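You operate a simulated robot arm through the tools that you are given. There is no shell and no other tool. Be economical: measure what you need, move in short steps, check, and stop when the job is done.

Carry out the task below with a simulated two-armed robot. There is one attempt and no reset: what you move stays moved.

Task
Carry the orange-sided coil with both arms and set it on the orange bench top.

Only the result counts: the job must be done as asked and must still hold three seconds after the hand-in. Knocking over, shifting, dropping, spilling or breaking anything else fails it.

Robot
Two 6-joint arms with two-finger grippers on one trunk, on a base that drives. Base frame: it is fixed to the floor where the robot stands at the start and does not move with it; the origin is under the middle of the robot, x ahead of it, y to its left, z up; the surface under the hand at the start is at about z = 970. Lengths are in mm, angles in rad, forces in N, time in s.
The left shoulder is at the start at [60, 144, 875], the right one opposite. With the tool pointing down near the work surface each hand reaches from about 100 to 680 mm from the robot's upright axis, wherever it stands, measured 20 degrees to its own side. Places, roughly: orange bench top [-4200, -1100, 900]; orange-sided coil (16x34x5 cm) [500, 200, 1000]. Payload 2.45 kg a hand.
Tool frame (each hand has its own): the origin (TCP) lies between the finger pads and is the grasp point; the fingertips stand 26 mm ahead of it; z points along the fingers, y is the line along which they close. Largest opening 96 mm; the body of the gripper starts 69 mm behind the TCP.
Orientation is told as [roll, pitch, yaw] about the base's x, y, z axes, in that order, counted from this pose: with the fingers straight down and closing along the base's y, the tool's x points along the base's -x, its y along +y and its z along -z.

Tools
- The arms move only by the tool move_arm. It takes "left_moves", "right_moves" or both (then of equal length, played together; a hand with none holds still); each is a list of rows, each a list of 7 numbers: the shift along the base's x, y, z in mm, then the turn, a rotation vector about the base's x, y, z in rad, then the closure in counts, from 0 (fully open) to 255 (shut). In form: [[x, y, z, rx, ry, rz, claw], ...]. A call has 1 to 12 rows; each row is the pose to reach, as a shift and turn from the pose commanded when the call began. Each row takes 0.2 s and may step no farther than 50 mm and 0.15 rad from the row before; otherwise, or with a gripper value out of range, the whole call is refused. A pose out of reach is approached as far as the arm can. The call stops where the force on the tool passes 40 N (or 10 N more than at its start, if that is more) or the arm is blocked; 0.2 s more then pass. The fingers move at their own pace and stop on an object; they squeeze with about 26 N. The grip force told is the motor's: it shows also when the fingers shut on nothing. Time passes only in rows, and 0.2 s behind the last, so rows that repeat a pose let the fingers close. It gives the time, the measured TCP pose, the force on the tool (base axes), the opening and the grip force at its end, in the units of the frame above (readings bear some noise), with the torque about the TCP (base axes, N m) and any sound that the robot's microphone picked up.
- Cameras (640 x 400 px; columns grow to the right, rows downward): "scene" is now at [128.6, 36.8, 1498.2]; the picture's right is [0.42, -0.91, -0.00], its down [-0.67, -0.31, -0.68] and it looks along [0.62, 0.28, -0.73] (base axes); focal length 256 px, centre (320, 200). "left" rides on the left gripper at [82, -3, -98] in its tool frame; the picture's right is [0.04, 1.00, 0.00], its down [-0.73, 0.03, -0.68] and it looks along [-0.68, 0.03, 0.73] (tool axes); focal length 256 px, centre (320, 200). "right" rides on the right gripper at [82, 3, -98] in its tool frame; the picture's right is [-0.04, 1.00, 0.00], its down [-0.73, -0.03, -0.68] and it looks along [-0.68, -0.03, 0.73] (tool axes); focal length 256 px, centre (320, 200). There is no depth. A picture from a camera that has moved, and an enlarged one, comes with that camera's place and axes in the base frame and with its lens. The place of the scene camera against the robot may be out by one fixed shift of up to 25 mm in any direction.
- snapshot(camera): a new picture of that camera. No time passes.
- lift_body(by): slides the trunk up (or, below 0, down) by that many mm; the arms and the scene camera ride with it, the base frame stays. It gives what a move gives, with no picture.
- roll_base(legs): drives the robot by 1 to 6 legs, each [ahead, turn to the left] in mm and rad, along the robot's own axes; the way and the turn of a leg run together, so that a leg with both is an arc; at most 1500 mm and 3.142 rad a leg. The arms and the cameras ride along, it lands a little off, and it stops where it bumps. It gives what a move gives.
- aim_head(pan, tilt): turns the head with the scene camera to pan (to the left, within 1.501 rad either way) and tilt (down, from -0.506 to 1.204), counted from straight ahead of the robot. It gives what a move gives.
- enlarge(camera, box): a new picture of the part [left, top, right, bottom] of that camera's present view, enlarged. No time passes.
- job_done(): hands the job in; it is judged then, once.

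Work in short steps. Places have to be worked out from the pictures, the camera data and where the tool is seen: move nearer, look again, correct. Check each grasp and each placing, and mend what went wrong. You have 120 turns and 88 pictures in all, those below and enlarged ones among them. Open the grippers and draw the arms clear of the work before you hand the job in, unless the task says otherwise; then end with one line.

The tools are called after "Request:" by a JSON object that holds its "method" and its "body". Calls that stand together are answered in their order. move_arm: Moves the arms, as the interface text tells. Its arguments: {"type":"object","properties":{"left_moves":{"type":"array","items":{"type":"array","items":{"type":"number"}}},"right_moves":{"type":"array","items":{"type":"array","items":{"type":"number"}}}},"required":[]} The other tools are called the same way: lift_body (by) slides the trunk up or down; roll_base (legs) drives the base; aim_head (pan, tilt) turns the head that bears the scene camera; snapshot (camera) takes a picture; enlarge (camera, box) takes an enlarged picture of a part of a camera's view; job_done () hands the job in.

At the start:

```text
clock: 0.0
left_ee_pos: [327.8, 291.6, 1224.3]
left_tcp_rot: [0.0, 0.0, -0.005]
left_contact_force: [0.0, -0.5, 0.2]
left_ft_torque: [0.0, -0.01, 0.0]
left_opening: 96.0
left_finger_force: 0.2
right_ee_pos: [429.2, -89.5, 1201.2]
right_tcp_rot: [0.0, 0.001, -0.006]
right_contact_force: [-0.5, 0.4, 0.2]
right_ft_torque: [0.01, -0.01, -0.05]
right_opening: 95.8
right_finger_force: 0.0
trunk travel left (down, up): [-500.0, 90.0]
robot x, y, heading: [0.7, 3.2, 0.003]
head pan, tilt: [0.431, 0.824]
```

scene: 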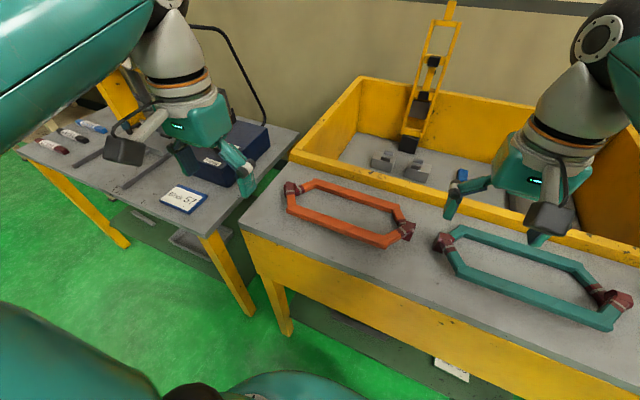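
right: 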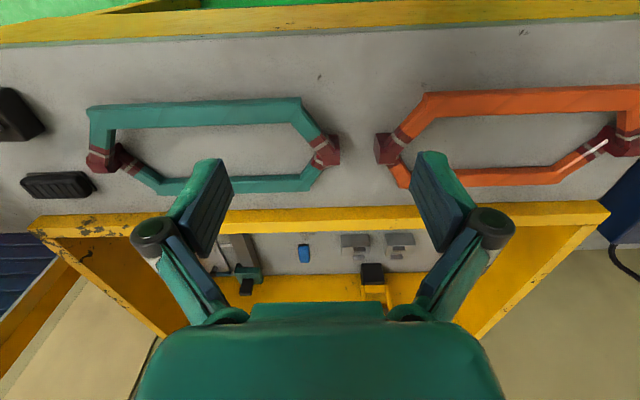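
left: 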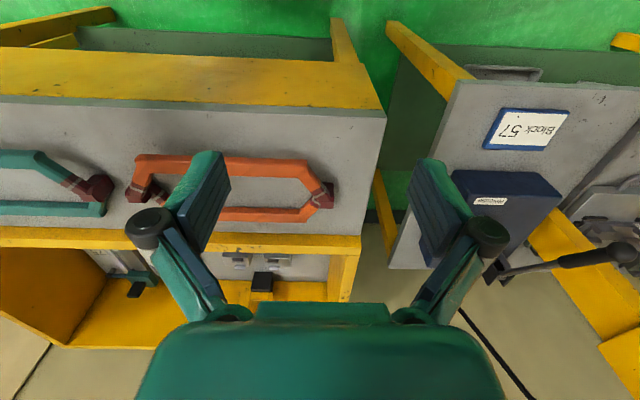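

I'll look closer at the coil and its ends before planning the grasp.

Request:
{"method": "enlarge", "body": {"camera": "scene", "box": [260, 150, 440, 262]}}

Request:
{"method": "enlarge", "body": {"camera": "left", "box": [110, 110, 350, 260]}}

```text
3.56 times, centred on (350, 206) of scene
camera zoom: at [128.6, 36.8, 1498.2], right [0.42, -0.91, 0.0], down [-0.67, -0.31, -0.68], along [0.62, 0.28, -0.73], focal length 910 px, centre (213, 179)
```

zoom: 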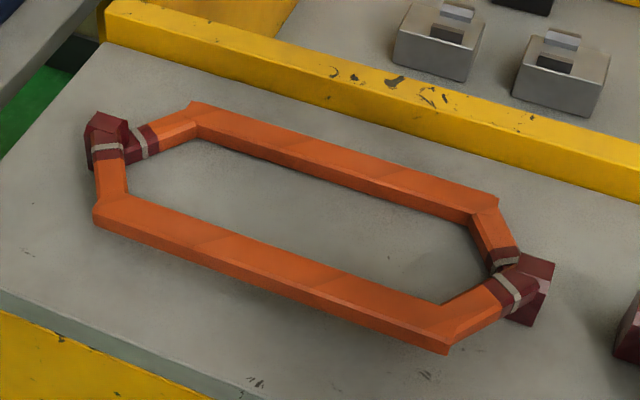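

```text
2.67 times, centred on (230, 185) of left
camera zoom: at [245.1, 288.4, 1323.6], right [-0.04, 1.0, 0.0], down [0.73, 0.03, 0.68], along [0.68, 0.02, -0.73], focal length 683 px, centre (560, 240)
```

zoom: 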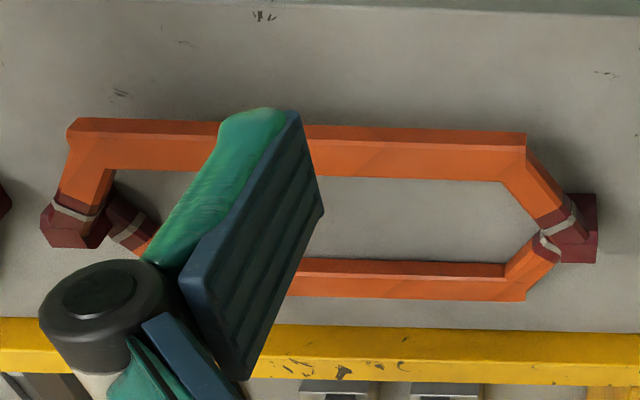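

The coil lies with its long axis about along y, end blocks near (536, 308) and (550, -13). I turn both hands so the fingers close along x, cameras outward, and hover over the end blocks.

Request:
{"method": "move_arm", "body": {"left_moves": [[17, 4, -5, 0, 0, -0.131, 0], [34, 8, -10, 0, 0, -0.262, 0], [51, 12, -15, 0, 0, -0.393, 0], [68, 16, -20, 0, 0, -0.524, 0], [85, 20, -25, 0, 0, -0.655, 0], [102, 24, -30, 0, 0, -0.786, 0], [119, 26, -35, 0, 0, -0.917, 0], [136, 26, -40, 0, 0, -1.048, 0], [153, 26, -45, 0, 0, -1.179, 0], [170, 26, -50, 0, 0, -1.31, 0], [190, 26, -55, 0, 0, -1.441, 0], [208, 26, -60, 0, 0, -1.57, 0]], "right_moves": [[10, 6, -3, 0, 0, 0.131, 0], [20, 12, -6, 0, 0, 0.262, 0], [30, 18, -9, 0, 0, 0.393, 0], [40, 24, -12, 0, 0, 0.524, 0], [50, 30, -15, 0, 0, 0.655, 0], [60, 36, -18, 0, 0, 0.786, 0], [70, 42, -21, 0, 0, 0.917, 0], [80, 48, -24, 0, 0, 1.048, 0], [90, 54, -27, 0, 0, 1.179, 0], [100, 60, -30, 0, 0, 1.31, 0], [110, 66, -34, 0, 0, 1.441, 0], [121, 72, -38, 0, 0, 1.57, 0]]}}

Request:
{"method": "snapshot", "body": {"camera": "left"}}

Request:
{"method": "snapshot", "body": {"camera": "right"}}

Request:
{"method": "snapshot", "body": {"camera": "scene"}}

```text
clock: 2.6
left_ee_pos: [535.5, 316.9, 1164.6]
left_tcp_rot: [-0.002, -0.001, -1.577]
left_contact_force: [-0.5, 0.7, 0.4]
left_ft_torque: [-0.01, 0.03, 0.06]
left_opening: 95.9
left_finger_force: 0.1
right_ee_pos: [543.8, -19.2, 1155.5]
right_tcp_rot: [0.0, 0.0, 1.566]
right_contact_force: [-0.1, -0.2, -0.5]
right_ft_torque: [-0.01, 0.02, 0.03]
right_opening: 96.1
right_finger_force: 0.1
right hand out of reach, approached as far as the arm can: row 11, 12
trunk travel left (down, up): [-500.0, 90.0]
robot x, y, heading: [-1.6, 0.6, -0.002]
head pan, tilt: [0.431, 0.824]
```

```text
82 pictures are left
camera left: at [533.7, 398.5, 1263.6], right [1.0, 0.03, 0.0], down [0.03, -0.73, 0.68], along [0.02, -0.68, -0.73], focal length 256 px, centre (320, 200)
```

left: 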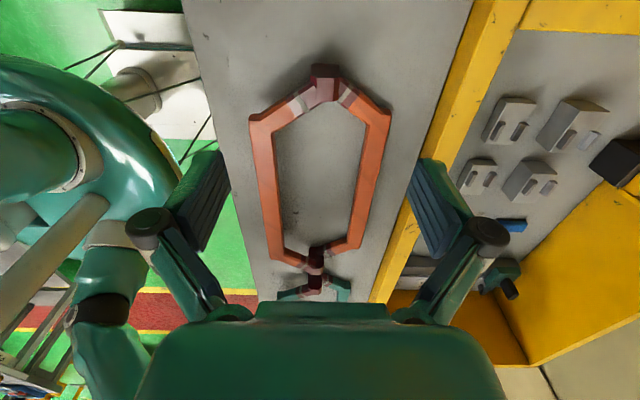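

```text
81 pictures are left
camera right: at [539.9, -101.7, 1253.5], right [-1.0, 0.04, 0.0], down [0.03, 0.73, 0.68], along [0.03, 0.68, -0.73], focal length 256 px, centre (320, 200)
```

right: 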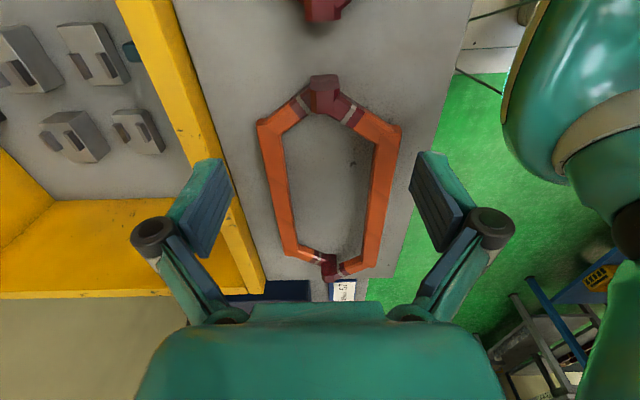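

```text
80 pictures are left
camera scene: at [130.7, 37.2, 1498.0], right [0.42, -0.91, 0.0], down [-0.67, -0.31, -0.68], along [0.62, 0.28, -0.74], focal length 256 px, centre (320, 200)
```

scene: 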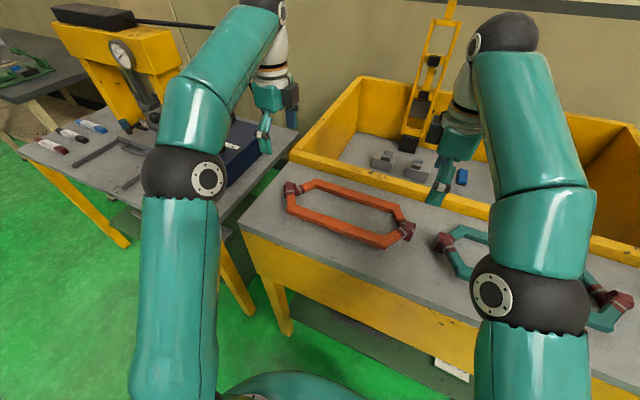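

Blocks work out at about (541, 305, 990) and (543, -6, 990). I lower both hands partway and check alignment.

Request:
{"method": "move_arm", "body": {"left_moves": [[2, -3, -25, 0, 0, 0, 0], [4, -5, -50, 0, 0, 0, 0], [5, -5, -80, 0, 0, 0, 0]], "right_moves": [[0, 3, -25, 0, 0, 0, 0], [0, 5, -50, 0, 0, 0, 0], [0, 8, -75, 0, 0, 0, 0]]}}

Request:
{"method": "snapshot", "body": {"camera": "left"}}

Request:
{"method": "snapshot", "body": {"camera": "right"}}

```text
clock: 3.4
left_ee_pos: [542.8, 313.9, 1087.0]
left_tcp_rot: [0.001, 0.001, -1.576]
left_contact_force: [-0.7, 0.6, -0.3]
left_ft_torque: [-0.02, -0.03, 0.02]
left_opening: 96.2
left_finger_force: 0.2
right_ee_pos: [545.3, -13.2, 1081.9]
right_tcp_rot: [0.001, 0.0, 1.565]
right_contact_force: [0.5, -0.2, 0.1]
right_ft_torque: [-0.02, 0.01, 0.02]
right_opening: 95.9
right_finger_force: 0.0
trunk travel left (down, up): [-500.0, 90.0]
robot x, y, heading: [-0.8, 0.9, 0.002]
head pan, tilt: [0.431, 0.824]
```

```text
79 pictures are left
camera left: at [539.6, 396.0, 1185.3], right [1.0, 0.04, 0.0], down [0.03, -0.73, 0.68], along [0.02, -0.68, -0.73], focal length 256 px, centre (320, 200)
```

left: 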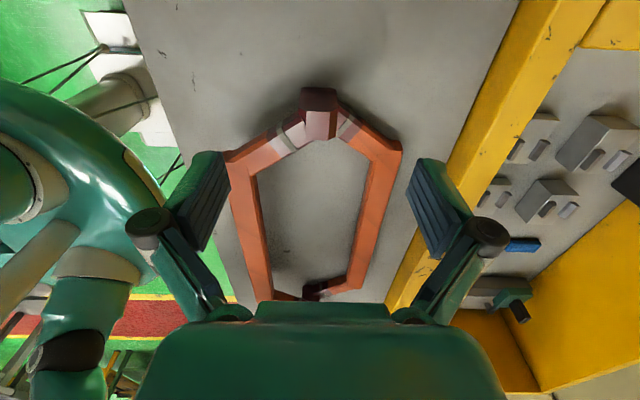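

```text
78 pictures are left
camera right: at [540.4, -94.6, 1180.3], right [-1.0, 0.05, 0.0], down [0.03, 0.73, 0.68], along [0.03, 0.68, -0.73], focal length 256 px, centre (320, 200)
```

right: 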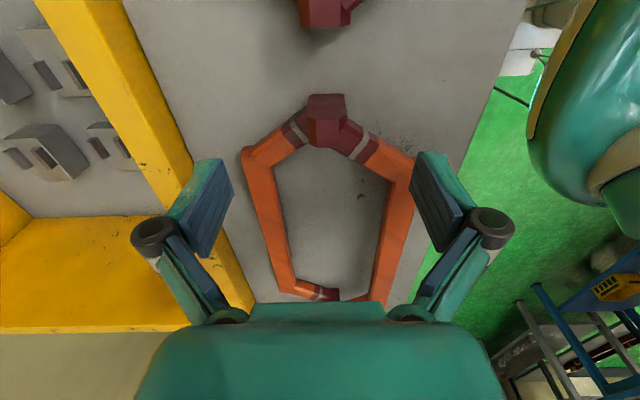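

Request:
{"method": "enlarge", "body": {"camera": "left", "box": [260, 70, 380, 145]}}

Request:
{"method": "enlarge", "body": {"camera": "right", "box": [265, 80, 385, 155]}}

```text
5.33 times, centred on (320, 108) of left
camera zoom: at [539.6, 396.0, 1185.3], right [1.0, 0.04, 0.0], down [0.03, -0.73, 0.68], along [0.02, -0.68, -0.73], focal length 1365 px, centre (320, 693)
```

zoom: 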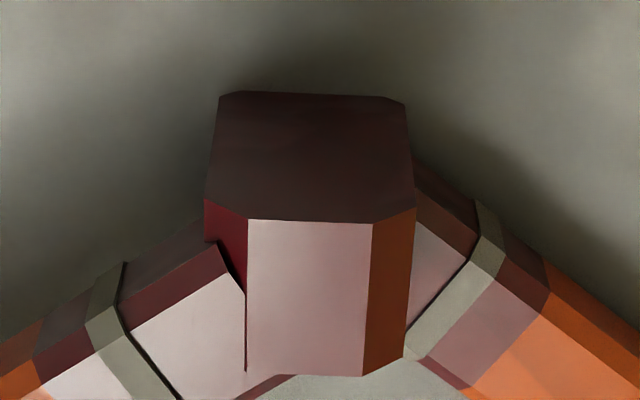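

```text
5.33 times, centred on (325, 118) of right
camera zoom: at [540.4, -94.6, 1180.3], right [-1.0, 0.05, 0.0], down [0.03, 0.73, 0.68], along [0.03, 0.68, -0.73], focal length 1365 px, centre (293, 640)
```

zoom: 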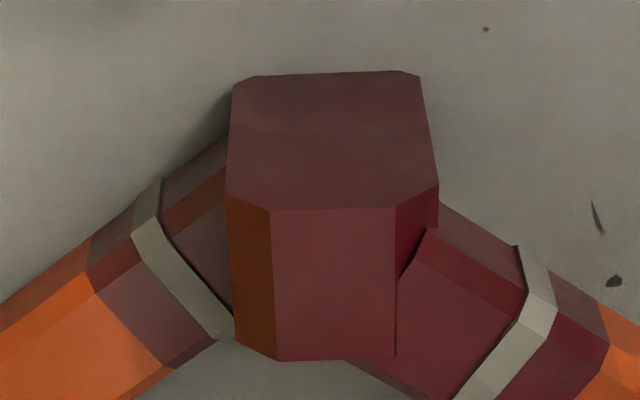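

The end blocks are crowded by the diagonal bars, so I'll grip the straight long bars instead, diagonally opposite (left hand: far bar, x≈602; right hand: near bar, x≈474), so the centre of mass lies between the hands. I move above them with the fingers partly closed.

Request:
{"method": "move_arm", "body": {"left_moves": [[30, -38, 5, 0, 0, 0, 90], [59, -76, 5, 0, 0, 0, 90], [59, -76, 5, 0, 0, 0, 90]], "right_moves": [[-35, 40, 5, 0, 0, 0, 90], [-70, 81, 5, 0, 0, 0, 90], [-70, 81, 5, 0, 0, 0, 90]]}}

Request:
{"method": "snapshot", "body": {"camera": "left"}}

Request:
{"method": "snapshot", "body": {"camera": "right"}}

```text
refused: row 1 steps farther than a row can; nothing moved
```

```text
75 pictures are left
camera left: at [539.6, 396.0, 1185.3], right [1.0, 0.04, 0.0], down [0.03, -0.73, 0.68], along [0.02, -0.68, -0.73], focal length 256 px, centre (320, 200)
```

left: 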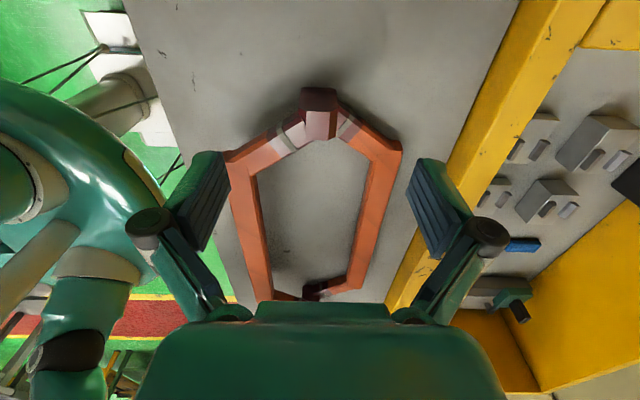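

```text
74 pictures are left
camera right: at [540.4, -94.6, 1180.3], right [-1.0, 0.05, 0.0], down [0.03, 0.73, 0.68], along [0.03, 0.68, -0.73], focal length 256 px, centre (320, 200)
```

right: 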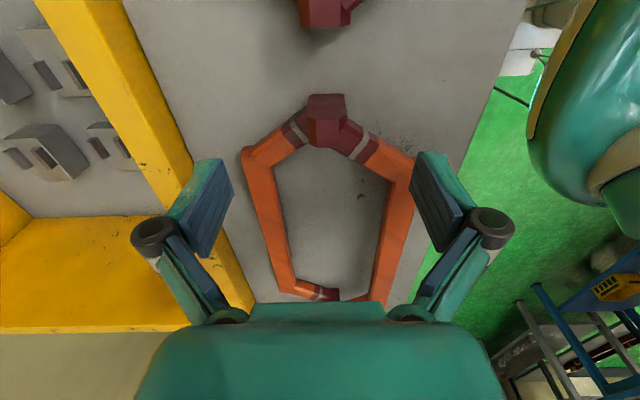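

The step was a little too long; I use smaller rows.

Request:
{"method": "move_arm", "body": {"left_moves": [[20, -25, 3, 0, 0, 0, 90], [40, -51, 5, 0, 0, 0, 90], [59, -76, 5, 0, 0, 0, 90]], "right_moves": [[-24, 27, 3, 0, 0, 0, 90], [-47, 54, 5, 0, 0, 0, 90], [-70, 81, 5, 0, 0, 0, 90]]}}

Request:
{"method": "snapshot", "body": {"camera": "left"}}

Request:
{"method": "snapshot", "body": {"camera": "right"}}

```text
clock: 4.2
left_ee_pos: [597.8, 237.4, 1091.9]
left_tcp_rot: [-0.002, 0.0, -1.575]
left_contact_force: [0.3, -0.3, 0.1]
left_ft_torque: [0.01, 0.02, 0.0]
left_opening: 62.4
left_finger_force: 0.1
right_ee_pos: [475.3, 67.0, 1084.9]
right_tcp_rot: [0.0, 0.0, 1.566]
right_contact_force: [0.4, 0.1, 0.0]
right_ft_torque: [-0.02, 0.0, -0.02]
right_opening: 62.3
right_finger_force: 0.2
trunk travel left (down, up): [-500.0, 90.0]
robot x, y, heading: [-3.3, 0.6, 0.001]
head pan, tilt: [0.431, 0.824]
```

```text
73 pictures are left
camera left: at [595.0, 319.1, 1189.9], right [1.0, 0.04, 0.0], down [0.03, -0.73, 0.68], along [0.02, -0.68, -0.73], focal length 256 px, centre (320, 200)
```

left: 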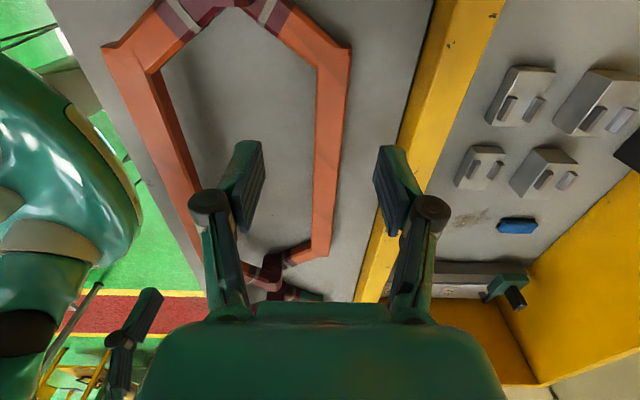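

```text
72 pictures are left
camera right: at [470.2, -14.4, 1183.5], right [-1.0, 0.05, 0.0], down [0.03, 0.73, 0.68], along [0.03, 0.68, -0.73], focal length 256 px, centre (320, 200)
```

right: 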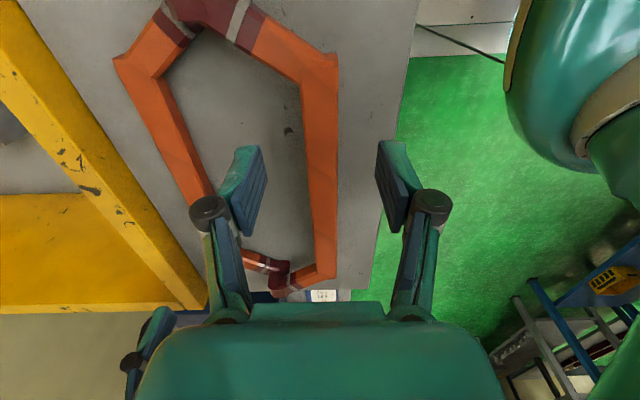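

Far bar centre is at x≈606 and near bar at x≈473. I descend with opening about 54 mm to TCP z≈1005.

Request:
{"method": "move_arm", "body": {"left_moves": [[8, 0, 0, 0, 0, 0, 110], [8, 0, -30, 0, 0, 0, 110], [8, 0, -60, 0, 0, 0, 110], [8, 0, -86, 0, 0, 0, 110]], "right_moves": [[-2, 0, 0, 0, 0, 0, 110], [-2, 0, -27, 0, 0, 0, 110], [-2, 0, -54, 0, 0, 0, 110], [-2, 0, -80, 0, 0, 0, 110]]}}

Request:
{"method": "snapshot", "body": {"camera": "left"}}

Request:
{"method": "snapshot", "body": {"camera": "right"}}

```text
clock: 5.2
left_ee_pos: [605.3, 239.2, 1001.9]
left_tcp_rot: [-0.002, 0.0, -1.575]
left_contact_force: [-0.8, -0.1, 0.0]
left_ft_torque: [-0.01, 0.0, -0.02]
left_opening: 54.6
left_finger_force: 0.1
right_ee_pos: [473.7, 68.9, 1007.6]
right_tcp_rot: [0.001, 0.0, 1.564]
right_contact_force: [-0.6, 0.1, -0.4]
right_ft_torque: [0.01, 0.03, -0.02]
right_opening: 54.9
right_finger_force: 0.1
trunk travel left (down, up): [-500.0, 90.0]
robot x, y, heading: [-1.8, -0.1, 0.002]
head pan, tilt: [0.431, 0.824]
```

```text
71 pictures are left
camera left: at [602.3, 321.2, 1099.5], right [1.0, 0.04, 0.0], down [0.03, -0.73, 0.68], along [0.02, -0.68, -0.73], focal length 256 px, centre (320, 200)
```

left: 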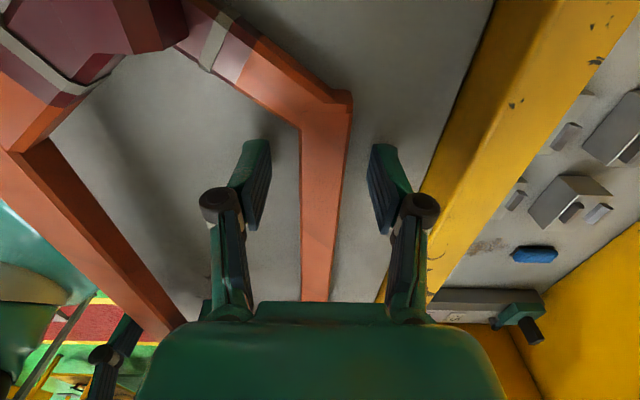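

```text
70 pictures are left
camera right: at [468.6, -12.3, 1106.4], right [-1.0, 0.05, 0.0], down [0.03, 0.73, 0.68], along [0.03, 0.68, -0.73], focal length 256 px, centre (320, 200)
```

right: 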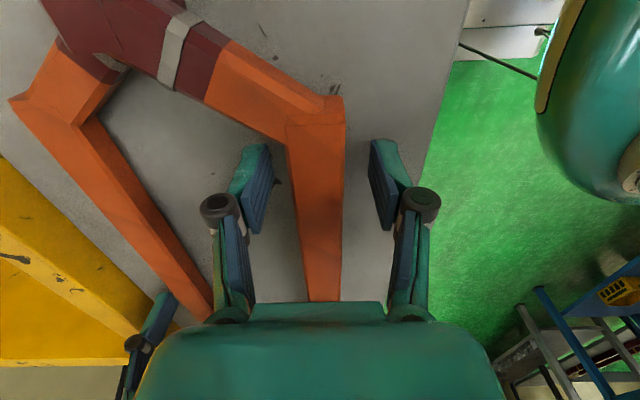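

Both hands straddle the bars cleanly. I lower a few mm and close.

Request:
{"method": "move_arm", "body": {"left_moves": [[0, 0, -4, 0, 0, 0, 110], [0, 0, -4, 0, 0, 0, 255], [0, 0, -4, 0, 0, 0, 255], [0, 0, -4, 0, 0, 0, 255], [0, 0, -4, 0, 0, 0, 255]], "right_moves": [[0, 0, -9, 0, 0, 0, 110], [0, 0, -9, 0, 0, 0, 255], [0, 0, -9, 0, 0, 0, 255], [0, 0, -9, 0, 0, 0, 255], [0, 0, -9, 0, 0, 0, 255]]}}

```text
clock: 6.4
left_ee_pos: [606.9, 238.2, 998.5]
left_tcp_rot: [-0.003, 0.001, -1.577]
left_contact_force: [-6.0, -0.6, -0.3]
left_ft_torque: [-0.06, 0.14, -0.5]
left_opening: 24.8
left_finger_force: 25.6
right_ee_pos: [471.8, 69.5, 999.3]
right_tcp_rot: [0.0, 0.0, 1.564]
right_contact_force: [5.0, 0.2, -0.2]
right_ft_torque: [0.25, -0.1, -0.29]
right_opening: 23.0
right_finger_force: 26.2
trunk travel left (down, up): [-500.0, 90.0]
robot x, y, heading: [-0.5, -2.1, -0.001]
head pan, tilt: [0.431, 0.824]
```

Both grips hold (25 and 23 mm, 26 N). I lift 40 mm together and check.

Request:
{"method": "move_arm", "body": {"left_moves": [[0, 0, 10, 0, 0, 0, 255], [0, 0, 20, 0, 0, 0, 255], [0, 0, 30, 0, 0, 0, 255], [0, 0, 40, 0, 0, 0, 255]], "right_moves": [[0, 0, 10, 0, 0, 0, 255], [0, 0, 20, 0, 0, 0, 255], [0, 0, 30, 0, 0, 0, 255], [0, 0, 40, 0, 0, 0, 255]]}}

Request:
{"method": "snapshot", "body": {"camera": "scene"}}

Request:
{"method": "snapshot", "body": {"camera": "right"}}

```text
clock: 7.4
left_ee_pos: [608.8, 236.9, 1042.2]
left_tcp_rot: [-0.002, 0.0, -1.573]
left_contact_force: [-1.7, 2.7, -6.7]
left_ft_torque: [0.26, -0.3, -0.38]
left_opening: 24.7
left_finger_force: 26.5
right_ee_pos: [473.6, 68.0, 1038.0]
right_tcp_rot: [0.003, 0.0, 1.566]
right_contact_force: [1.2, -1.9, 2.9]
right_ft_torque: [0.6, -0.4, -0.17]
right_opening: 23.4
right_finger_force: 26.0
trunk travel left (down, up): [-500.0, 90.0]
robot x, y, heading: [-0.6, 0.3, 0.001]
head pan, tilt: [0.431, 0.824]
```

```text
69 pictures are left
camera scene: at [129.3, 36.8, 1498.2], right [0.42, -0.91, 0.0], down [-0.67, -0.31, -0.68], along [0.62, 0.28, -0.73], focal length 256 px, centre (320, 200)
```

scene: 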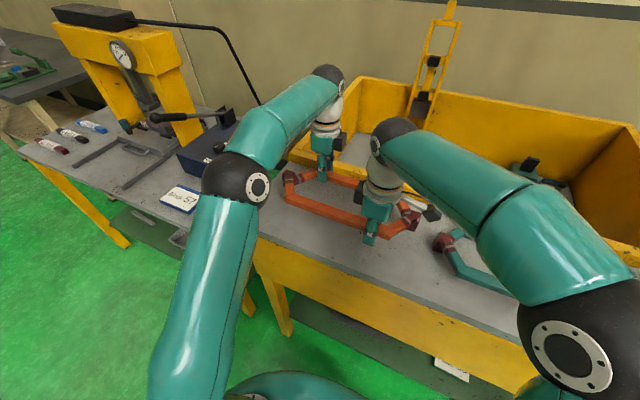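

```text
68 pictures are left
camera right: at [468.5, -14.2, 1136.0], right [-1.0, 0.05, 0.0], down [0.03, 0.73, 0.68], along [0.03, 0.68, -0.73], focal length 256 px, centre (320, 200)
```

right: 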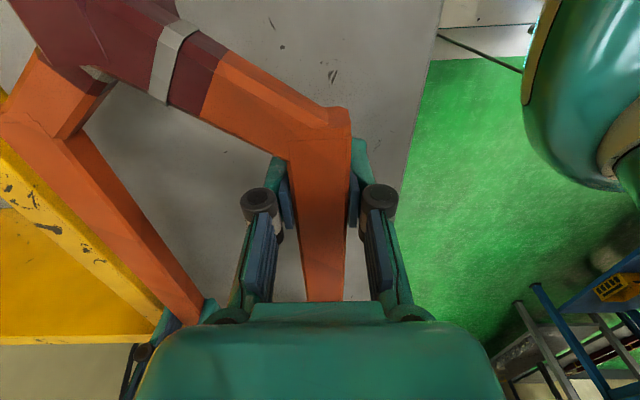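

Lifted and level. I raise it further and pull it in toward the body.

Request:
{"method": "move_arm", "body": {"left_moves": [[0, 0, 20, 0, 0, 0, 255], [0, 0, 40, 0, 0, 0, 255], [-15, 0, 55, 0, 0, 0, 255], [-35, 0, 60, 0, 0, 0, 255], [-55, 0, 60, 0, 0, 0, 255], [-75, 0, 60, 0, 0, 0, 255], [-95, 0, 60, 0, 0, 0, 255], [-115, 0, 60, 0, 0, 0, 255]], "right_moves": [[0, 0, 20, 0, 0, 0, 255], [0, 0, 40, 0, 0, 0, 255], [-15, 0, 55, 0, 0, 0, 255], [-35, 0, 60, 0, 0, 0, 255], [-55, 0, 60, 0, 0, 0, 255], [-75, 0, 60, 0, 0, 0, 255], [-95, 0, 60, 0, 0, 0, 255], [-115, 0, 60, 0, 0, 0, 255]]}}

Request:
{"method": "aim_head", "body": {"pan": 1.5, "tilt": 0.4}}

Request:
{"method": "snapshot", "body": {"camera": "scene"}}

Request:
{"method": "aim_head", "body": {"pan": -1.5, "tilt": 0.4}}

Request:
{"method": "snapshot", "body": {"camera": "scene"}}

```text
clock: 9.2
left_ee_pos: [492.5, 235.3, 1102.4]
left_tcp_rot: [0.0, -0.002, -1.575]
left_contact_force: [-12.1, -4.7, -1.7]
left_ft_torque: [-0.6, 0.25, -0.73]
left_opening: 25.2
left_finger_force: 25.8
right_ee_pos: [356.4, 68.2, 1098.5]
right_tcp_rot: [0.0, 0.001, 1.563]
right_contact_force: [11.2, 4.9, -2.4]
right_ft_torque: [0.53, -0.18, -0.61]
right_opening: 23.7
right_finger_force: 26.0
trunk travel left (down, up): [-500.0, 90.0]
robot x, y, heading: [-0.2, 3.1, 0.003]
head pan, tilt: [0.431, 0.824]
```

```text
clock: 10.5
left_ee_pos: [494.7, 235.8, 1102.4]
left_tcp_rot: [0.0, 0.0, -1.575]
left_contact_force: [-8.1, 0.3, -2.1]
left_ft_torque: [0.3, 0.01, -0.68]
left_opening: 25.2
left_finger_force: 26.1
right_ee_pos: [356.4, 67.8, 1098.1]
right_tcp_rot: [0.002, 0.002, 1.566]
right_contact_force: [8.9, -0.5, -0.9]
right_ft_torque: [-0.09, -0.16, -0.72]
right_opening: 23.8
right_finger_force: 25.9
trunk travel left (down, up): [-500.0, 90.0]
robot x, y, heading: [3.2, -2.0, 0.0]
head pan, tilt: [1.499, 0.4]
```

```text
67 pictures are left
camera scene: at [63.6, 96.1, 1535.3], right [1.0, -0.07, 0.0], down [-0.03, -0.39, -0.92], along [0.07, 0.92, -0.39], focal length 256 px, centre (320, 200)
```

scene: 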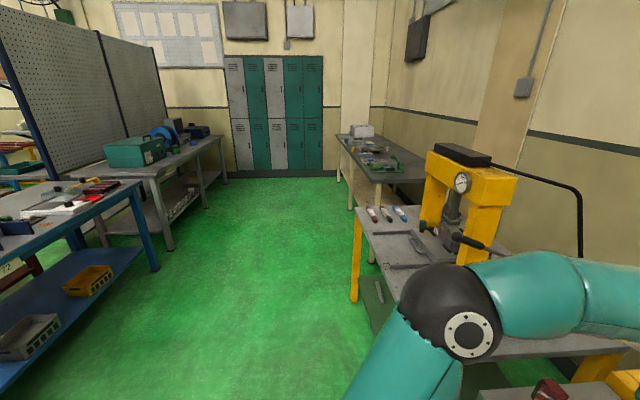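

```text
clock: 13.1
left_ee_pos: [494.8, 236.6, 1101.3]
left_tcp_rot: [0.0, -0.001, -1.573]
left_contact_force: [-1.0, 7.2, -3.1]
left_ft_torque: [0.21, -0.05, -0.63]
left_opening: 25.1
left_finger_force: 25.7
right_ee_pos: [357.2, 68.2, 1098.2]
right_tcp_rot: [0.001, 0.003, 1.566]
right_contact_force: [1.7, -7.5, -0.7]
right_ft_torque: [0.11, -0.13, -0.59]
right_opening: 23.7
right_finger_force: 25.8
trunk travel left (down, up): [-500.0, 90.0]
robot x, y, heading: [-2.4, 0.8, -0.004]
head pan, tilt: [-1.499, 0.4]
```

```text
66 pictures are left
camera scene: at [63.6, -88.7, 1535.4], right [-1.0, -0.07, 0.0], down [-0.03, 0.39, -0.92], along [0.07, -0.92, -0.39], focal length 256 px, centre (320, 200)
```

scene: 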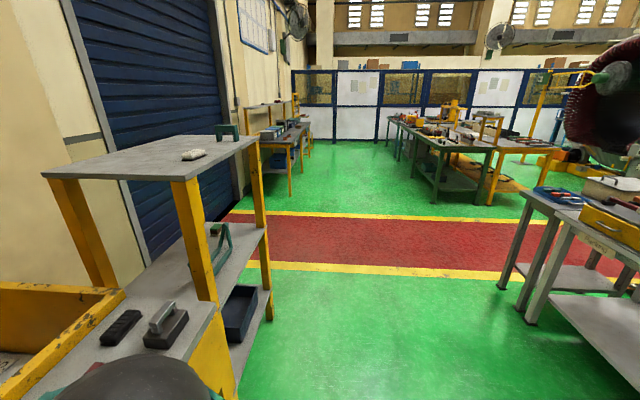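

The coil is held in hand. I back away 450 mm from the bench, then turn right to face -y and look around.

Request:
{"method": "roll_base", "body": {"legs": [[-450, 0], [0, -1.57]]}}

Request:
{"method": "aim_head", "body": {"pan": -1.4, "tilt": 0.3}}

Request:
{"method": "snapshot", "body": {"camera": "scene"}}

Request:
{"method": "aim_head", "body": {"pan": -0.5, "tilt": 0.3}}

Request:
{"method": "snapshot", "body": {"camera": "scene"}}

```text
clock: 19.7
left_ee_pos: [-159.2, -475.6, 1101.3]
left_tcp_rot: [-0.007, 0.008, -3.037]
left_contact_force: [1.8, 3.1, -1.1]
left_ft_torque: [0.12, 0.17, -0.57]
left_opening: 25.0
left_finger_force: 25.9
right_ee_pos: [-340.7, -358.2, 1099.2]
right_tcp_rot: [-0.001, -0.001, 0.102]
right_contact_force: [-3.7, -2.4, -1.7]
right_ft_torque: [0.03, -0.23, -0.19]
right_opening: 23.2
right_finger_force: 26.1
trunk travel left (down, up): [-500.0, 90.0]
robot x, y, heading: [-381.9, 0.2, -1.492]
head pan, tilt: [-1.499, 0.4]
stopped in leg 2: the robot was blocked; the commanded pose is now the measured one
```

```text
clock: 20.4
left_ee_pos: [-155.5, -473.0, 1101.2]
left_tcp_rot: [-0.007, 0.003, -3.033]
left_contact_force: [2.1, 6.4, -3.1]
left_ft_torque: [0.08, -0.46, -0.83]
left_opening: 25.1
left_finger_force: 25.9
right_ee_pos: [-337.0, -357.2, 1097.0]
right_tcp_rot: [-0.001, -0.001, 0.105]
right_contact_force: [-2.8, -6.5, -1.8]
right_ft_torque: [-0.14, 0.37, -0.61]
right_opening: 23.3
right_finger_force: 26.3
trunk travel left (down, up): [-500.0, 90.0]
robot x, y, heading: [-383.7, 2.3, -1.49]
head pan, tilt: [-1.4, 0.3]
```

```text
65 pictures are left
camera scene: at [-473.2, -81.1, 1544.6], right [-0.25, 0.97, 0.0], down [0.29, 0.07, -0.96], along [-0.93, -0.23, -0.3], focal length 256 px, centre (320, 200)
```

scene: 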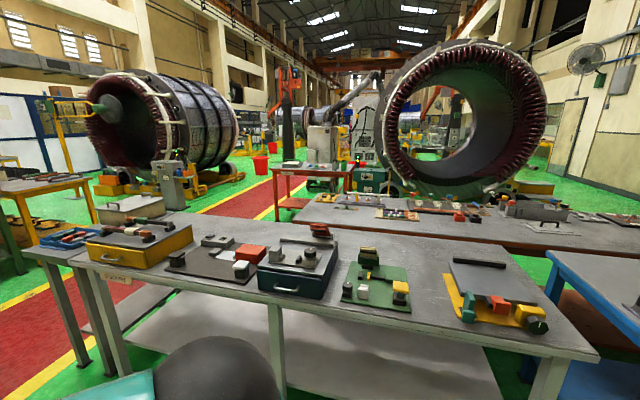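

```text
clock: 21.6
left_ee_pos: [-155.1, -473.5, 1100.8]
left_tcp_rot: [-0.004, 0.002, -3.033]
left_contact_force: [2.2, 5.8, -1.7]
left_ft_torque: [0.04, -0.2, -0.65]
left_opening: 25.4
left_finger_force: 25.6
right_ee_pos: [-337.3, -356.9, 1098.3]
right_tcp_rot: [-0.002, 0.0, 0.106]
right_contact_force: [-1.5, -6.7, -1.5]
right_ft_torque: [-0.1, 0.07, -0.63]
right_opening: 23.2
right_finger_force: 25.8
trunk travel left (down, up): [-500.0, 90.0]
robot x, y, heading: [-383.8, -0.8, -1.495]
head pan, tilt: [-0.499, 0.3]
```

```text
64 pictures are left
camera scene: at [-420.9, -143.4, 1544.6], right [-0.91, 0.41, 0.0], down [0.12, 0.27, -0.96], along [-0.39, -0.87, -0.3], focal length 256 px, centre (320, 200)
```

scene: 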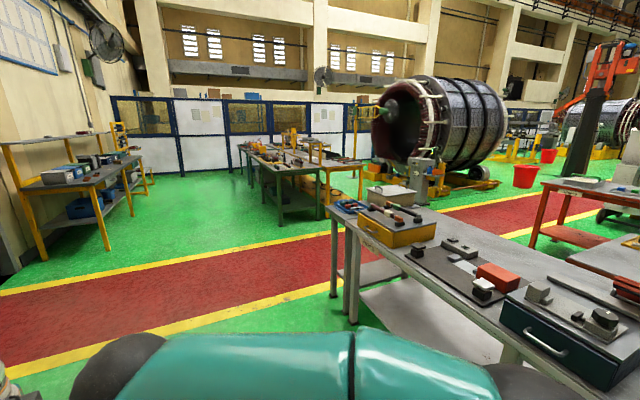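

The turn was blocked just short. Before moving again I look down around the base to see what's near.

Request:
{"method": "aim_head", "body": {"pan": -1.45, "tilt": 1.1}}

Request:
{"method": "snapshot", "body": {"camera": "scene"}}

Request:
{"method": "aim_head", "body": {"pan": 0.0, "tilt": 0.9}}

Request:
{"method": "snapshot", "body": {"camera": "scene"}}

Request:
{"method": "aim_head", "body": {"pan": 1.45, "tilt": 0.9}}

Request:
{"method": "snapshot", "body": {"camera": "scene"}}

```text
clock: 22.8
left_ee_pos: [-154.9, -472.8, 1100.7]
left_tcp_rot: [-0.005, 0.003, -3.033]
left_contact_force: [0.9, 4.8, -2.1]
left_ft_torque: [0.03, 0.09, -0.59]
left_opening: 25.1
left_finger_force: 25.9
right_ee_pos: [-336.2, -356.5, 1099.2]
right_tcp_rot: [-0.002, 0.0, 0.103]
right_contact_force: [-0.9, -5.2, -2.0]
right_ft_torque: [-0.05, -0.17, -0.53]
right_opening: 23.2
right_finger_force: 26.2
trunk travel left (down, up): [-500.0, 90.0]
robot x, y, heading: [-383.1, 1.4, -1.489]
head pan, tilt: [-1.45, 1.1]
```

```text
63 pictures are left
camera scene: at [-444.6, -70.7, 1478.5], right [-0.2, 0.98, 0.0], down [0.87, 0.18, -0.45], along [-0.45, -0.09, -0.89], focal length 256 px, centre (320, 200)
```

scene: 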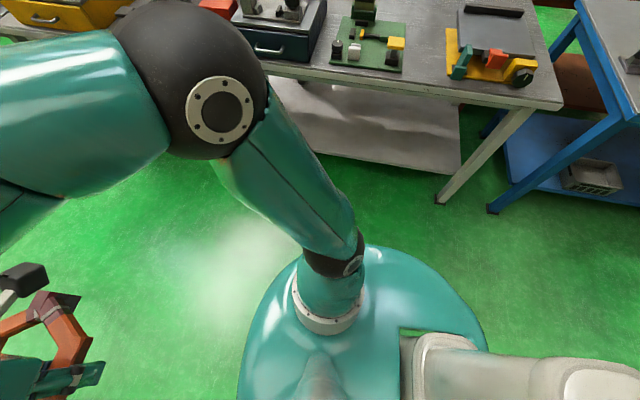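

```text
clock: 24.4
left_ee_pos: [-154.3, -473.8, 1101.2]
left_tcp_rot: [-0.005, 0.002, -3.032]
left_contact_force: [0.2, 6.8, -1.0]
left_ft_torque: [0.07, -0.03, -0.61]
left_opening: 24.8
left_finger_force: 25.9
right_ee_pos: [-337.6, -356.8, 1097.8]
right_tcp_rot: [-0.002, 0.0, 0.106]
right_contact_force: [-0.3, -7.5, -2.0]
right_ft_torque: [-0.06, 0.01, -0.54]
right_opening: 23.4
right_finger_force: 25.6
trunk travel left (down, up): [-500.0, 90.0]
robot x, y, heading: [-383.8, -0.2, -1.496]
head pan, tilt: [0.0, 0.901]
```

```text
62 pictures are left
camera scene: at [-376.9, -133.5, 1492.3], right [-1.0, -0.08, 0.0], down [-0.06, 0.78, -0.62], along [0.05, -0.62, -0.78], focal length 256 px, centre (320, 200)
```

scene: 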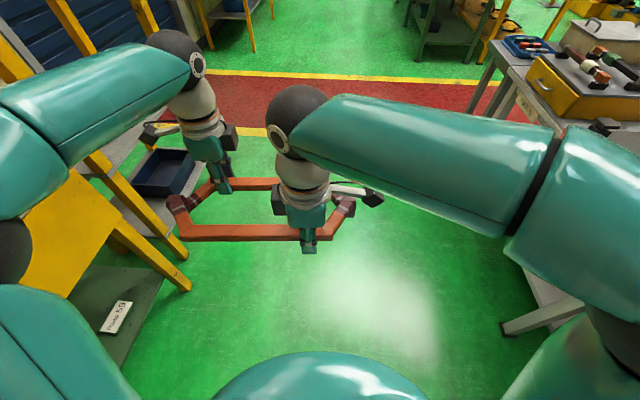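

```text
clock: 25.9
left_ee_pos: [-154.4, -474.1, 1100.7]
left_tcp_rot: [-0.005, 0.002, -3.034]
left_contact_force: [-0.8, 7.1, -1.7]
left_ft_torque: [0.06, -0.02, -0.65]
left_opening: 25.0
left_finger_force: 26.3
right_ee_pos: [-335.9, -356.8, 1097.9]
right_tcp_rot: [-0.001, 0.001, 0.104]
right_contact_force: [0.4, -6.5, -0.5]
right_ft_torque: [-0.04, -0.01, -0.58]
right_opening: 23.3
right_finger_force: 26.0
trunk travel left (down, up): [-500.0, 90.0]
robot x, y, heading: [-381.9, 1.0, -1.497]
head pan, tilt: [1.45, 0.901]
```

```text
61 pictures are left
camera scene: at [-307.2, -61.4, 1492.3], right [-0.04, -1.0, 0.0], down [-0.78, 0.03, -0.62], along [0.62, -0.03, -0.78], focal length 256 px, centre (320, 200)
```

scene: 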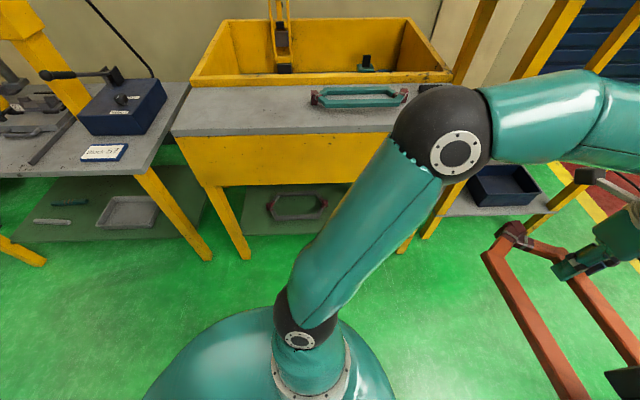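

Nothing is visibly touching; the hands just lagged sideways during the fast turn. I try a short drive ahead with the coil to see whether the base is free.

Request:
{"method": "roll_base", "body": {"legs": [[250, -0.04]]}}

```text
clock: 27.8
left_ee_pos: [-158.8, -740.5, 1100.9]
left_tcp_rot: [-0.007, 0.002, -3.071]
left_contact_force: [0.8, 6.0, -2.1]
left_ft_torque: [0.11, 0.33, -0.71]
left_opening: 24.8
left_finger_force: 25.8
right_ee_pos: [-334.9, -614.9, 1097.1]
right_tcp_rot: [0.001, 0.0, 0.065]
right_contact_force: [0.0, -6.6, -3.1]
right_ft_torque: [-0.04, -0.26, -0.52]
right_opening: 23.2
right_finger_force: 26.0
trunk travel left (down, up): [-500.0, 90.0]
robot x, y, heading: [-368.6, -255.1, -1.532]
head pan, tilt: [1.45, 0.901]
```

The base is free. I drive ahead toward the red aisle (y ≈ -1950 … -3080), then look.

Request:
{"method": "roll_base", "body": {"legs": [[1400, -0.04]]}}

Request:
{"method": "aim_head", "body": {"pan": 0.0, "tilt": 0.6}}

Request:
{"method": "snapshot", "body": {"camera": "scene"}}

Request:
{"method": "aim_head", "body": {"pan": -1.45, "tilt": 0.5}}

Request:
{"method": "snapshot", "body": {"camera": "scene"}}

```text
clock: 34.7
left_ee_pos: [-153.2, -2116.4, 1100.9]
left_tcp_rot: [-0.006, 0.001, -3.113]
left_contact_force: [-0.8, 6.0, -2.1]
left_ft_torque: [0.08, -0.02, -0.62]
left_opening: 25.1
left_finger_force: 26.0
right_ee_pos: [-325.9, -1984.9, 1098.8]
right_tcp_rot: [-0.002, 0.001, 0.026]
right_contact_force: [-0.1, -6.8, -2.6]
right_ft_torque: [-0.02, 0.05, -0.53]
right_opening: 23.7
right_finger_force: 25.7
trunk travel left (down, up): [-500.0, 90.0]
robot x, y, heading: [-339.6, -1625.5, -1.569]
head pan, tilt: [1.45, 0.901]
```

```text
clock: 36.3
left_ee_pos: [-152.8, -2117.0, 1102.0]
left_tcp_rot: [-0.006, 0.002, -3.114]
left_contact_force: [2.2, 6.8, -3.1]
left_ft_torque: [0.06, -0.47, -0.78]
left_opening: 24.6
left_finger_force: 26.1
right_ee_pos: [-326.4, -1985.8, 1099.3]
right_tcp_rot: [-0.002, 0.001, 0.025]
right_contact_force: [-2.5, -5.4, -1.7]
right_ft_torque: [-0.07, 0.32, -0.58]
right_opening: 23.2
right_finger_force: 26.3
trunk travel left (down, up): [-500.0, 90.0]
robot x, y, heading: [-342.7, -1623.6, -1.571]
head pan, tilt: [0.0, 0.6]
```

```text
60 pictures are left
camera scene: at [-346.7, -1773.6, 1517.1], right [-1.0, 0.0, 0.0], down [0.0, 0.57, -0.82], along [0.0, -0.82, -0.57], focal length 256 px, centre (320, 200)
```

scene: 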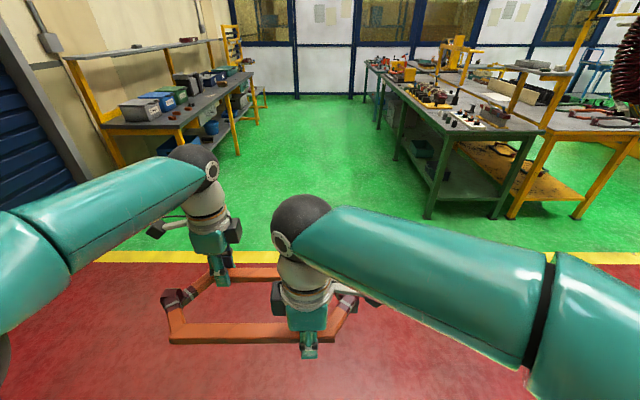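

```text
clock: 37.9
left_ee_pos: [-153.3, -2115.4, 1102.1]
left_tcp_rot: [-0.004, 0.001, -3.11]
left_contact_force: [2.0, 4.8, -2.7]
left_ft_torque: [0.02, 0.1, -0.63]
left_opening: 25.0
left_finger_force: 26.1
right_ee_pos: [-326.6, -1987.1, 1098.9]
right_tcp_rot: [-0.003, 0.002, 0.026]
right_contact_force: [-2.4, -4.3, -1.1]
right_ft_torque: [-0.04, -0.22, -0.46]
right_opening: 23.5
right_finger_force: 26.2
trunk travel left (down, up): [-500.0, 90.0]
robot x, y, heading: [-341.0, -1630.2, -1.568]
head pan, tilt: [-1.45, 0.499]
```

```text
59 pictures are left
camera scene: at [-437.0, -1696.1, 1526.2], right [-0.12, 0.99, 0.0], down [0.48, 0.06, -0.88], along [-0.87, -0.1, -0.48], focal length 256 px, centre (320, 200)
```

scene: 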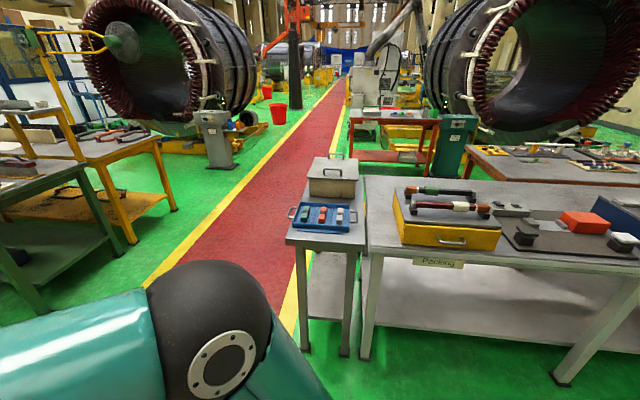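

The aisle is clear and the orange table stands along it near x ≈ -3700…-4600, aisle-side edge y ≈ -1700. I drive into the aisle and arc right to face along it.

Request:
{"method": "roll_base", "body": {"legs": [[600, 0], [500, -1.57]]}}

Request:
{"method": "aim_head", "body": {"pan": 0.0, "tilt": 0.5}}

Request:
{"method": "snapshot", "body": {"camera": "scene"}}

```text
clock: 45.7
left_ee_pos: [-1145.1, -2689.8, 1101.0]
left_tcp_rot: [-0.008, 0.003, 1.558]
left_contact_force: [5.0, -0.7, 0.6]
left_ft_torque: [0.55, -0.21, -0.72]
left_opening: 25.0
left_finger_force: 26.0
right_ee_pos: [-1006.1, -2523.1, 1099.0]
right_tcp_rot: [0.0, 0.0, -1.585]
right_contact_force: [-5.7, 3.6, -4.5]
right_ft_torque: [-0.4, -0.11, -0.53]
right_opening: 23.2
right_finger_force: 26.1
trunk travel left (down, up): [-500.0, 90.0]
robot x, y, heading: [-651.0, -2580.0, 3.11]
head pan, tilt: [-1.45, 0.499]
cut short: leg 2
```

```text
clock: 47.2
left_ee_pos: [-1144.2, -2692.1, 1102.6]
left_tcp_rot: [-0.006, 0.002, 1.556]
left_contact_force: [1.0, -6.5, -2.9]
left_ft_torque: [-0.4, 0.06, -0.74]
left_opening: 25.1
left_finger_force: 26.2
right_ee_pos: [-1007.5, -2525.3, 1098.7]
right_tcp_rot: [0.001, 0.001, -1.588]
right_contact_force: [-1.6, 6.6, 0.2]
right_ft_torque: [0.33, 0.03, -0.53]
right_opening: 23.5
right_finger_force: 25.6
trunk travel left (down, up): [-500.0, 90.0]
robot x, y, heading: [-648.6, -2578.4, 3.105]
head pan, tilt: [0.0, 0.499]
```

```text
58 pictures are left
camera scene: at [-806.2, -2569.3, 1526.2], right [0.04, 1.0, 0.0], down [0.48, -0.02, -0.88], along [-0.88, 0.03, -0.48], focal length 256 px, centre (320, 200)
```

scene: 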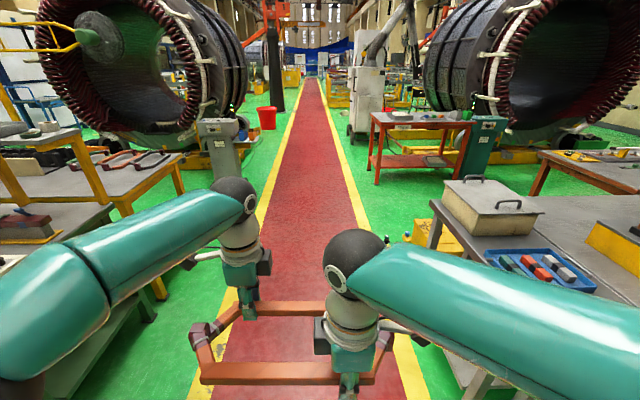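

On the aisle centre, facing -x. The orange table's aisle-side edge is at y≈-1750, x ≈ -3850…-4550. I drive 2600 mm ahead and look again.

Request:
{"method": "roll_base", "body": {"legs": [[1300, 0.0], [1300, 0.02]]}}

Request:
{"method": "aim_head", "body": {"pan": -0.9, "tilt": 0.5}}

Request:
{"method": "snapshot", "body": {"camera": "scene"}}

```text
clock: 60.1
left_ee_pos: [-3740.3, -2665.8, 1101.2]
left_tcp_rot: [-0.008, 0.002, 1.592]
left_contact_force: [3.8, -2.1, -2.7]
left_ft_torque: [-0.06, -0.05, -0.66]
left_opening: 24.6
left_finger_force: 26.3
right_ee_pos: [-3609.1, -2495.2, 1098.2]
right_tcp_rot: [0.0, 0.002, -1.553]
right_contact_force: [-4.6, 3.1, -1.5]
right_ft_torque: [0.04, 0.04, -0.45]
right_opening: 23.6
right_finger_force: 25.9
trunk travel left (down, up): [-500.0, 90.0]
robot x, y, heading: [-3249.9, -2536.4, -3.141]
head pan, tilt: [0.0, 0.499]
```

```text
clock: 61.3
left_ee_pos: [-3739.1, -2665.4, 1102.3]
left_tcp_rot: [-0.011, 0.002, 1.59]
left_contact_force: [5.1, -3.4, -1.3]
left_ft_torque: [-0.35, -0.06, -0.76]
left_opening: 24.9
left_finger_force: 25.9
right_ee_pos: [-3608.8, -2494.5, 1099.9]
right_tcp_rot: [-0.002, 0.003, -1.554]
right_contact_force: [-5.2, 3.4, -1.9]
right_ft_torque: [0.37, 0.03, -0.5]
right_opening: 23.4
right_finger_force: 25.8
trunk travel left (down, up): [-500.0, 90.0]
robot x, y, heading: [-3250.0, -2530.6, -3.142]
head pan, tilt: [-0.901, 0.499]
```

```text
57 pictures are left
camera scene: at [-3371.4, -2459.7, 1526.2], right [0.78, 0.62, 0.0], down [0.3, -0.37, -0.88], along [-0.55, 0.69, -0.48], focal length 256 px, centre (320, 200)
```

scene: 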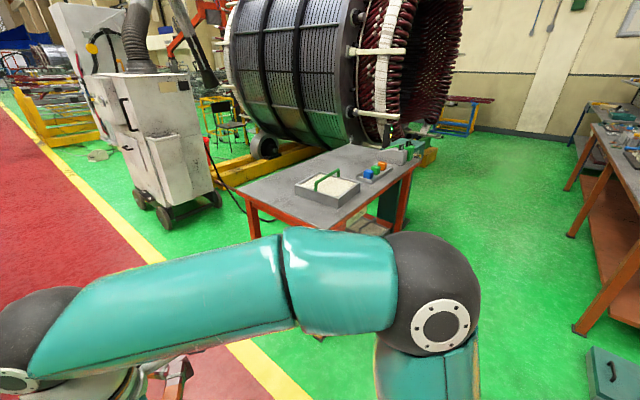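

The table (grey top, orange frame) spans x ≈ -3930…-4550, y ≈ -1700…-680, with a tray and blocks on its eastern half; the western half is free. I'll approach from the west side facing +x. I drive on along the aisle and look there.

Request:
{"method": "roll_base", "body": {"legs": [[1250, 0.0]]}}

Request:
{"method": "aim_head", "body": {"pan": -0.9, "tilt": 0.4}}

Request:
{"method": "snapshot", "body": {"camera": "scene"}}

Request:
{"method": "aim_head", "body": {"pan": -1.5, "tilt": 0.6}}

Request:
{"method": "snapshot", "body": {"camera": "scene"}}

```text
clock: 67.8
left_ee_pos: [-5000.2, -2687.8, 1101.8]
left_tcp_rot: [-0.009, 0.002, 1.61]
left_contact_force: [5.5, -1.0, -2.0]
left_ft_torque: [-0.02, -0.06, -0.58]
left_opening: 24.8
left_finger_force: 26.0
right_ee_pos: [-4871.8, -2513.6, 1099.1]
right_tcp_rot: [0.001, 0.001, -1.534]
right_contact_force: [-4.9, 2.2, -2.3]
right_ft_torque: [0.02, 0.01, -0.41]
right_opening: 23.3
right_finger_force: 26.1
trunk travel left (down, up): [-500.0, 90.0]
robot x, y, heading: [-4509.9, -2546.2, -3.119]
head pan, tilt: [-0.901, 0.499]
```

```text
clock: 68.4
left_ee_pos: [-4998.4, -2686.2, 1103.5]
left_tcp_rot: [-0.009, 0.001, 1.608]
left_contact_force: [3.3, -3.4, -1.4]
left_ft_torque: [0.01, -0.06, -0.57]
left_opening: 24.7
left_finger_force: 26.1
right_ee_pos: [-4872.1, -2512.0, 1100.7]
right_tcp_rot: [-0.002, 0.002, -1.537]
right_contact_force: [-2.1, 3.2, -2.5]
right_ft_torque: [0.03, 0.05, -0.31]
right_opening: 23.1
right_finger_force: 25.9
trunk travel left (down, up): [-500.0, 90.0]
robot x, y, heading: [-4509.3, -2543.0, -3.121]
head pan, tilt: [-0.901, 0.4]
```

```text
56 pictures are left
camera scene: at [-4635.5, -2472.9, 1535.3], right [0.77, 0.64, 0.0], down [0.25, -0.3, -0.92], along [-0.59, 0.71, -0.39], focal length 256 px, centre (320, 200)
```

scene: 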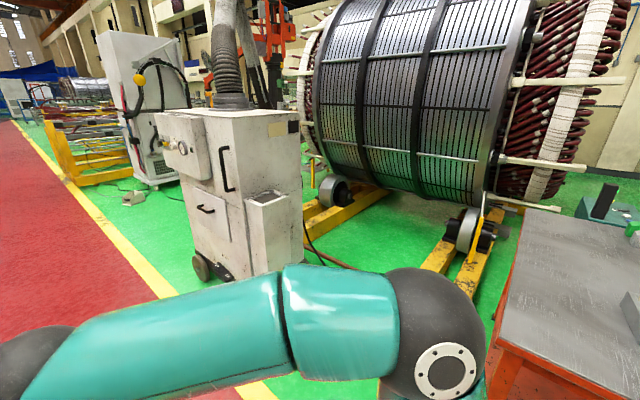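

```text
clock: 69.4
left_ee_pos: [-4999.3, -2686.6, 1102.6]
left_tcp_rot: [-0.009, 0.002, 1.609]
left_contact_force: [4.9, -3.1, -1.8]
left_ft_torque: [-0.38, -0.02, -0.76]
left_opening: 24.9
left_finger_force: 26.0
right_ee_pos: [-4872.1, -2513.5, 1099.6]
right_tcp_rot: [-0.002, 0.004, -1.535]
right_contact_force: [-4.7, 2.7, -1.7]
right_ft_torque: [0.29, 0.03, -0.48]
right_opening: 23.4
right_finger_force: 26.0
trunk travel left (down, up): [-500.0, 90.0]
robot x, y, heading: [-4512.9, -2544.4, -3.124]
head pan, tilt: [-1.499, 0.6]
```

```text
55 pictures are left
camera scene: at [-4584.7, -2456.4, 1517.2], right [1.0, 0.09, 0.0], down [0.05, -0.56, -0.83], along [-0.07, 0.82, -0.56], focal length 256 px, centre (320, 200)
```

scene: 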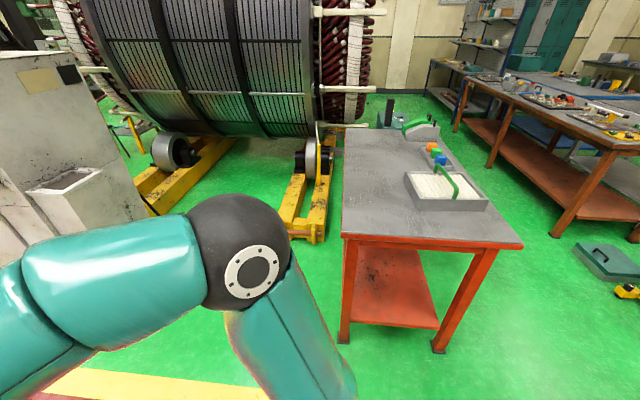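

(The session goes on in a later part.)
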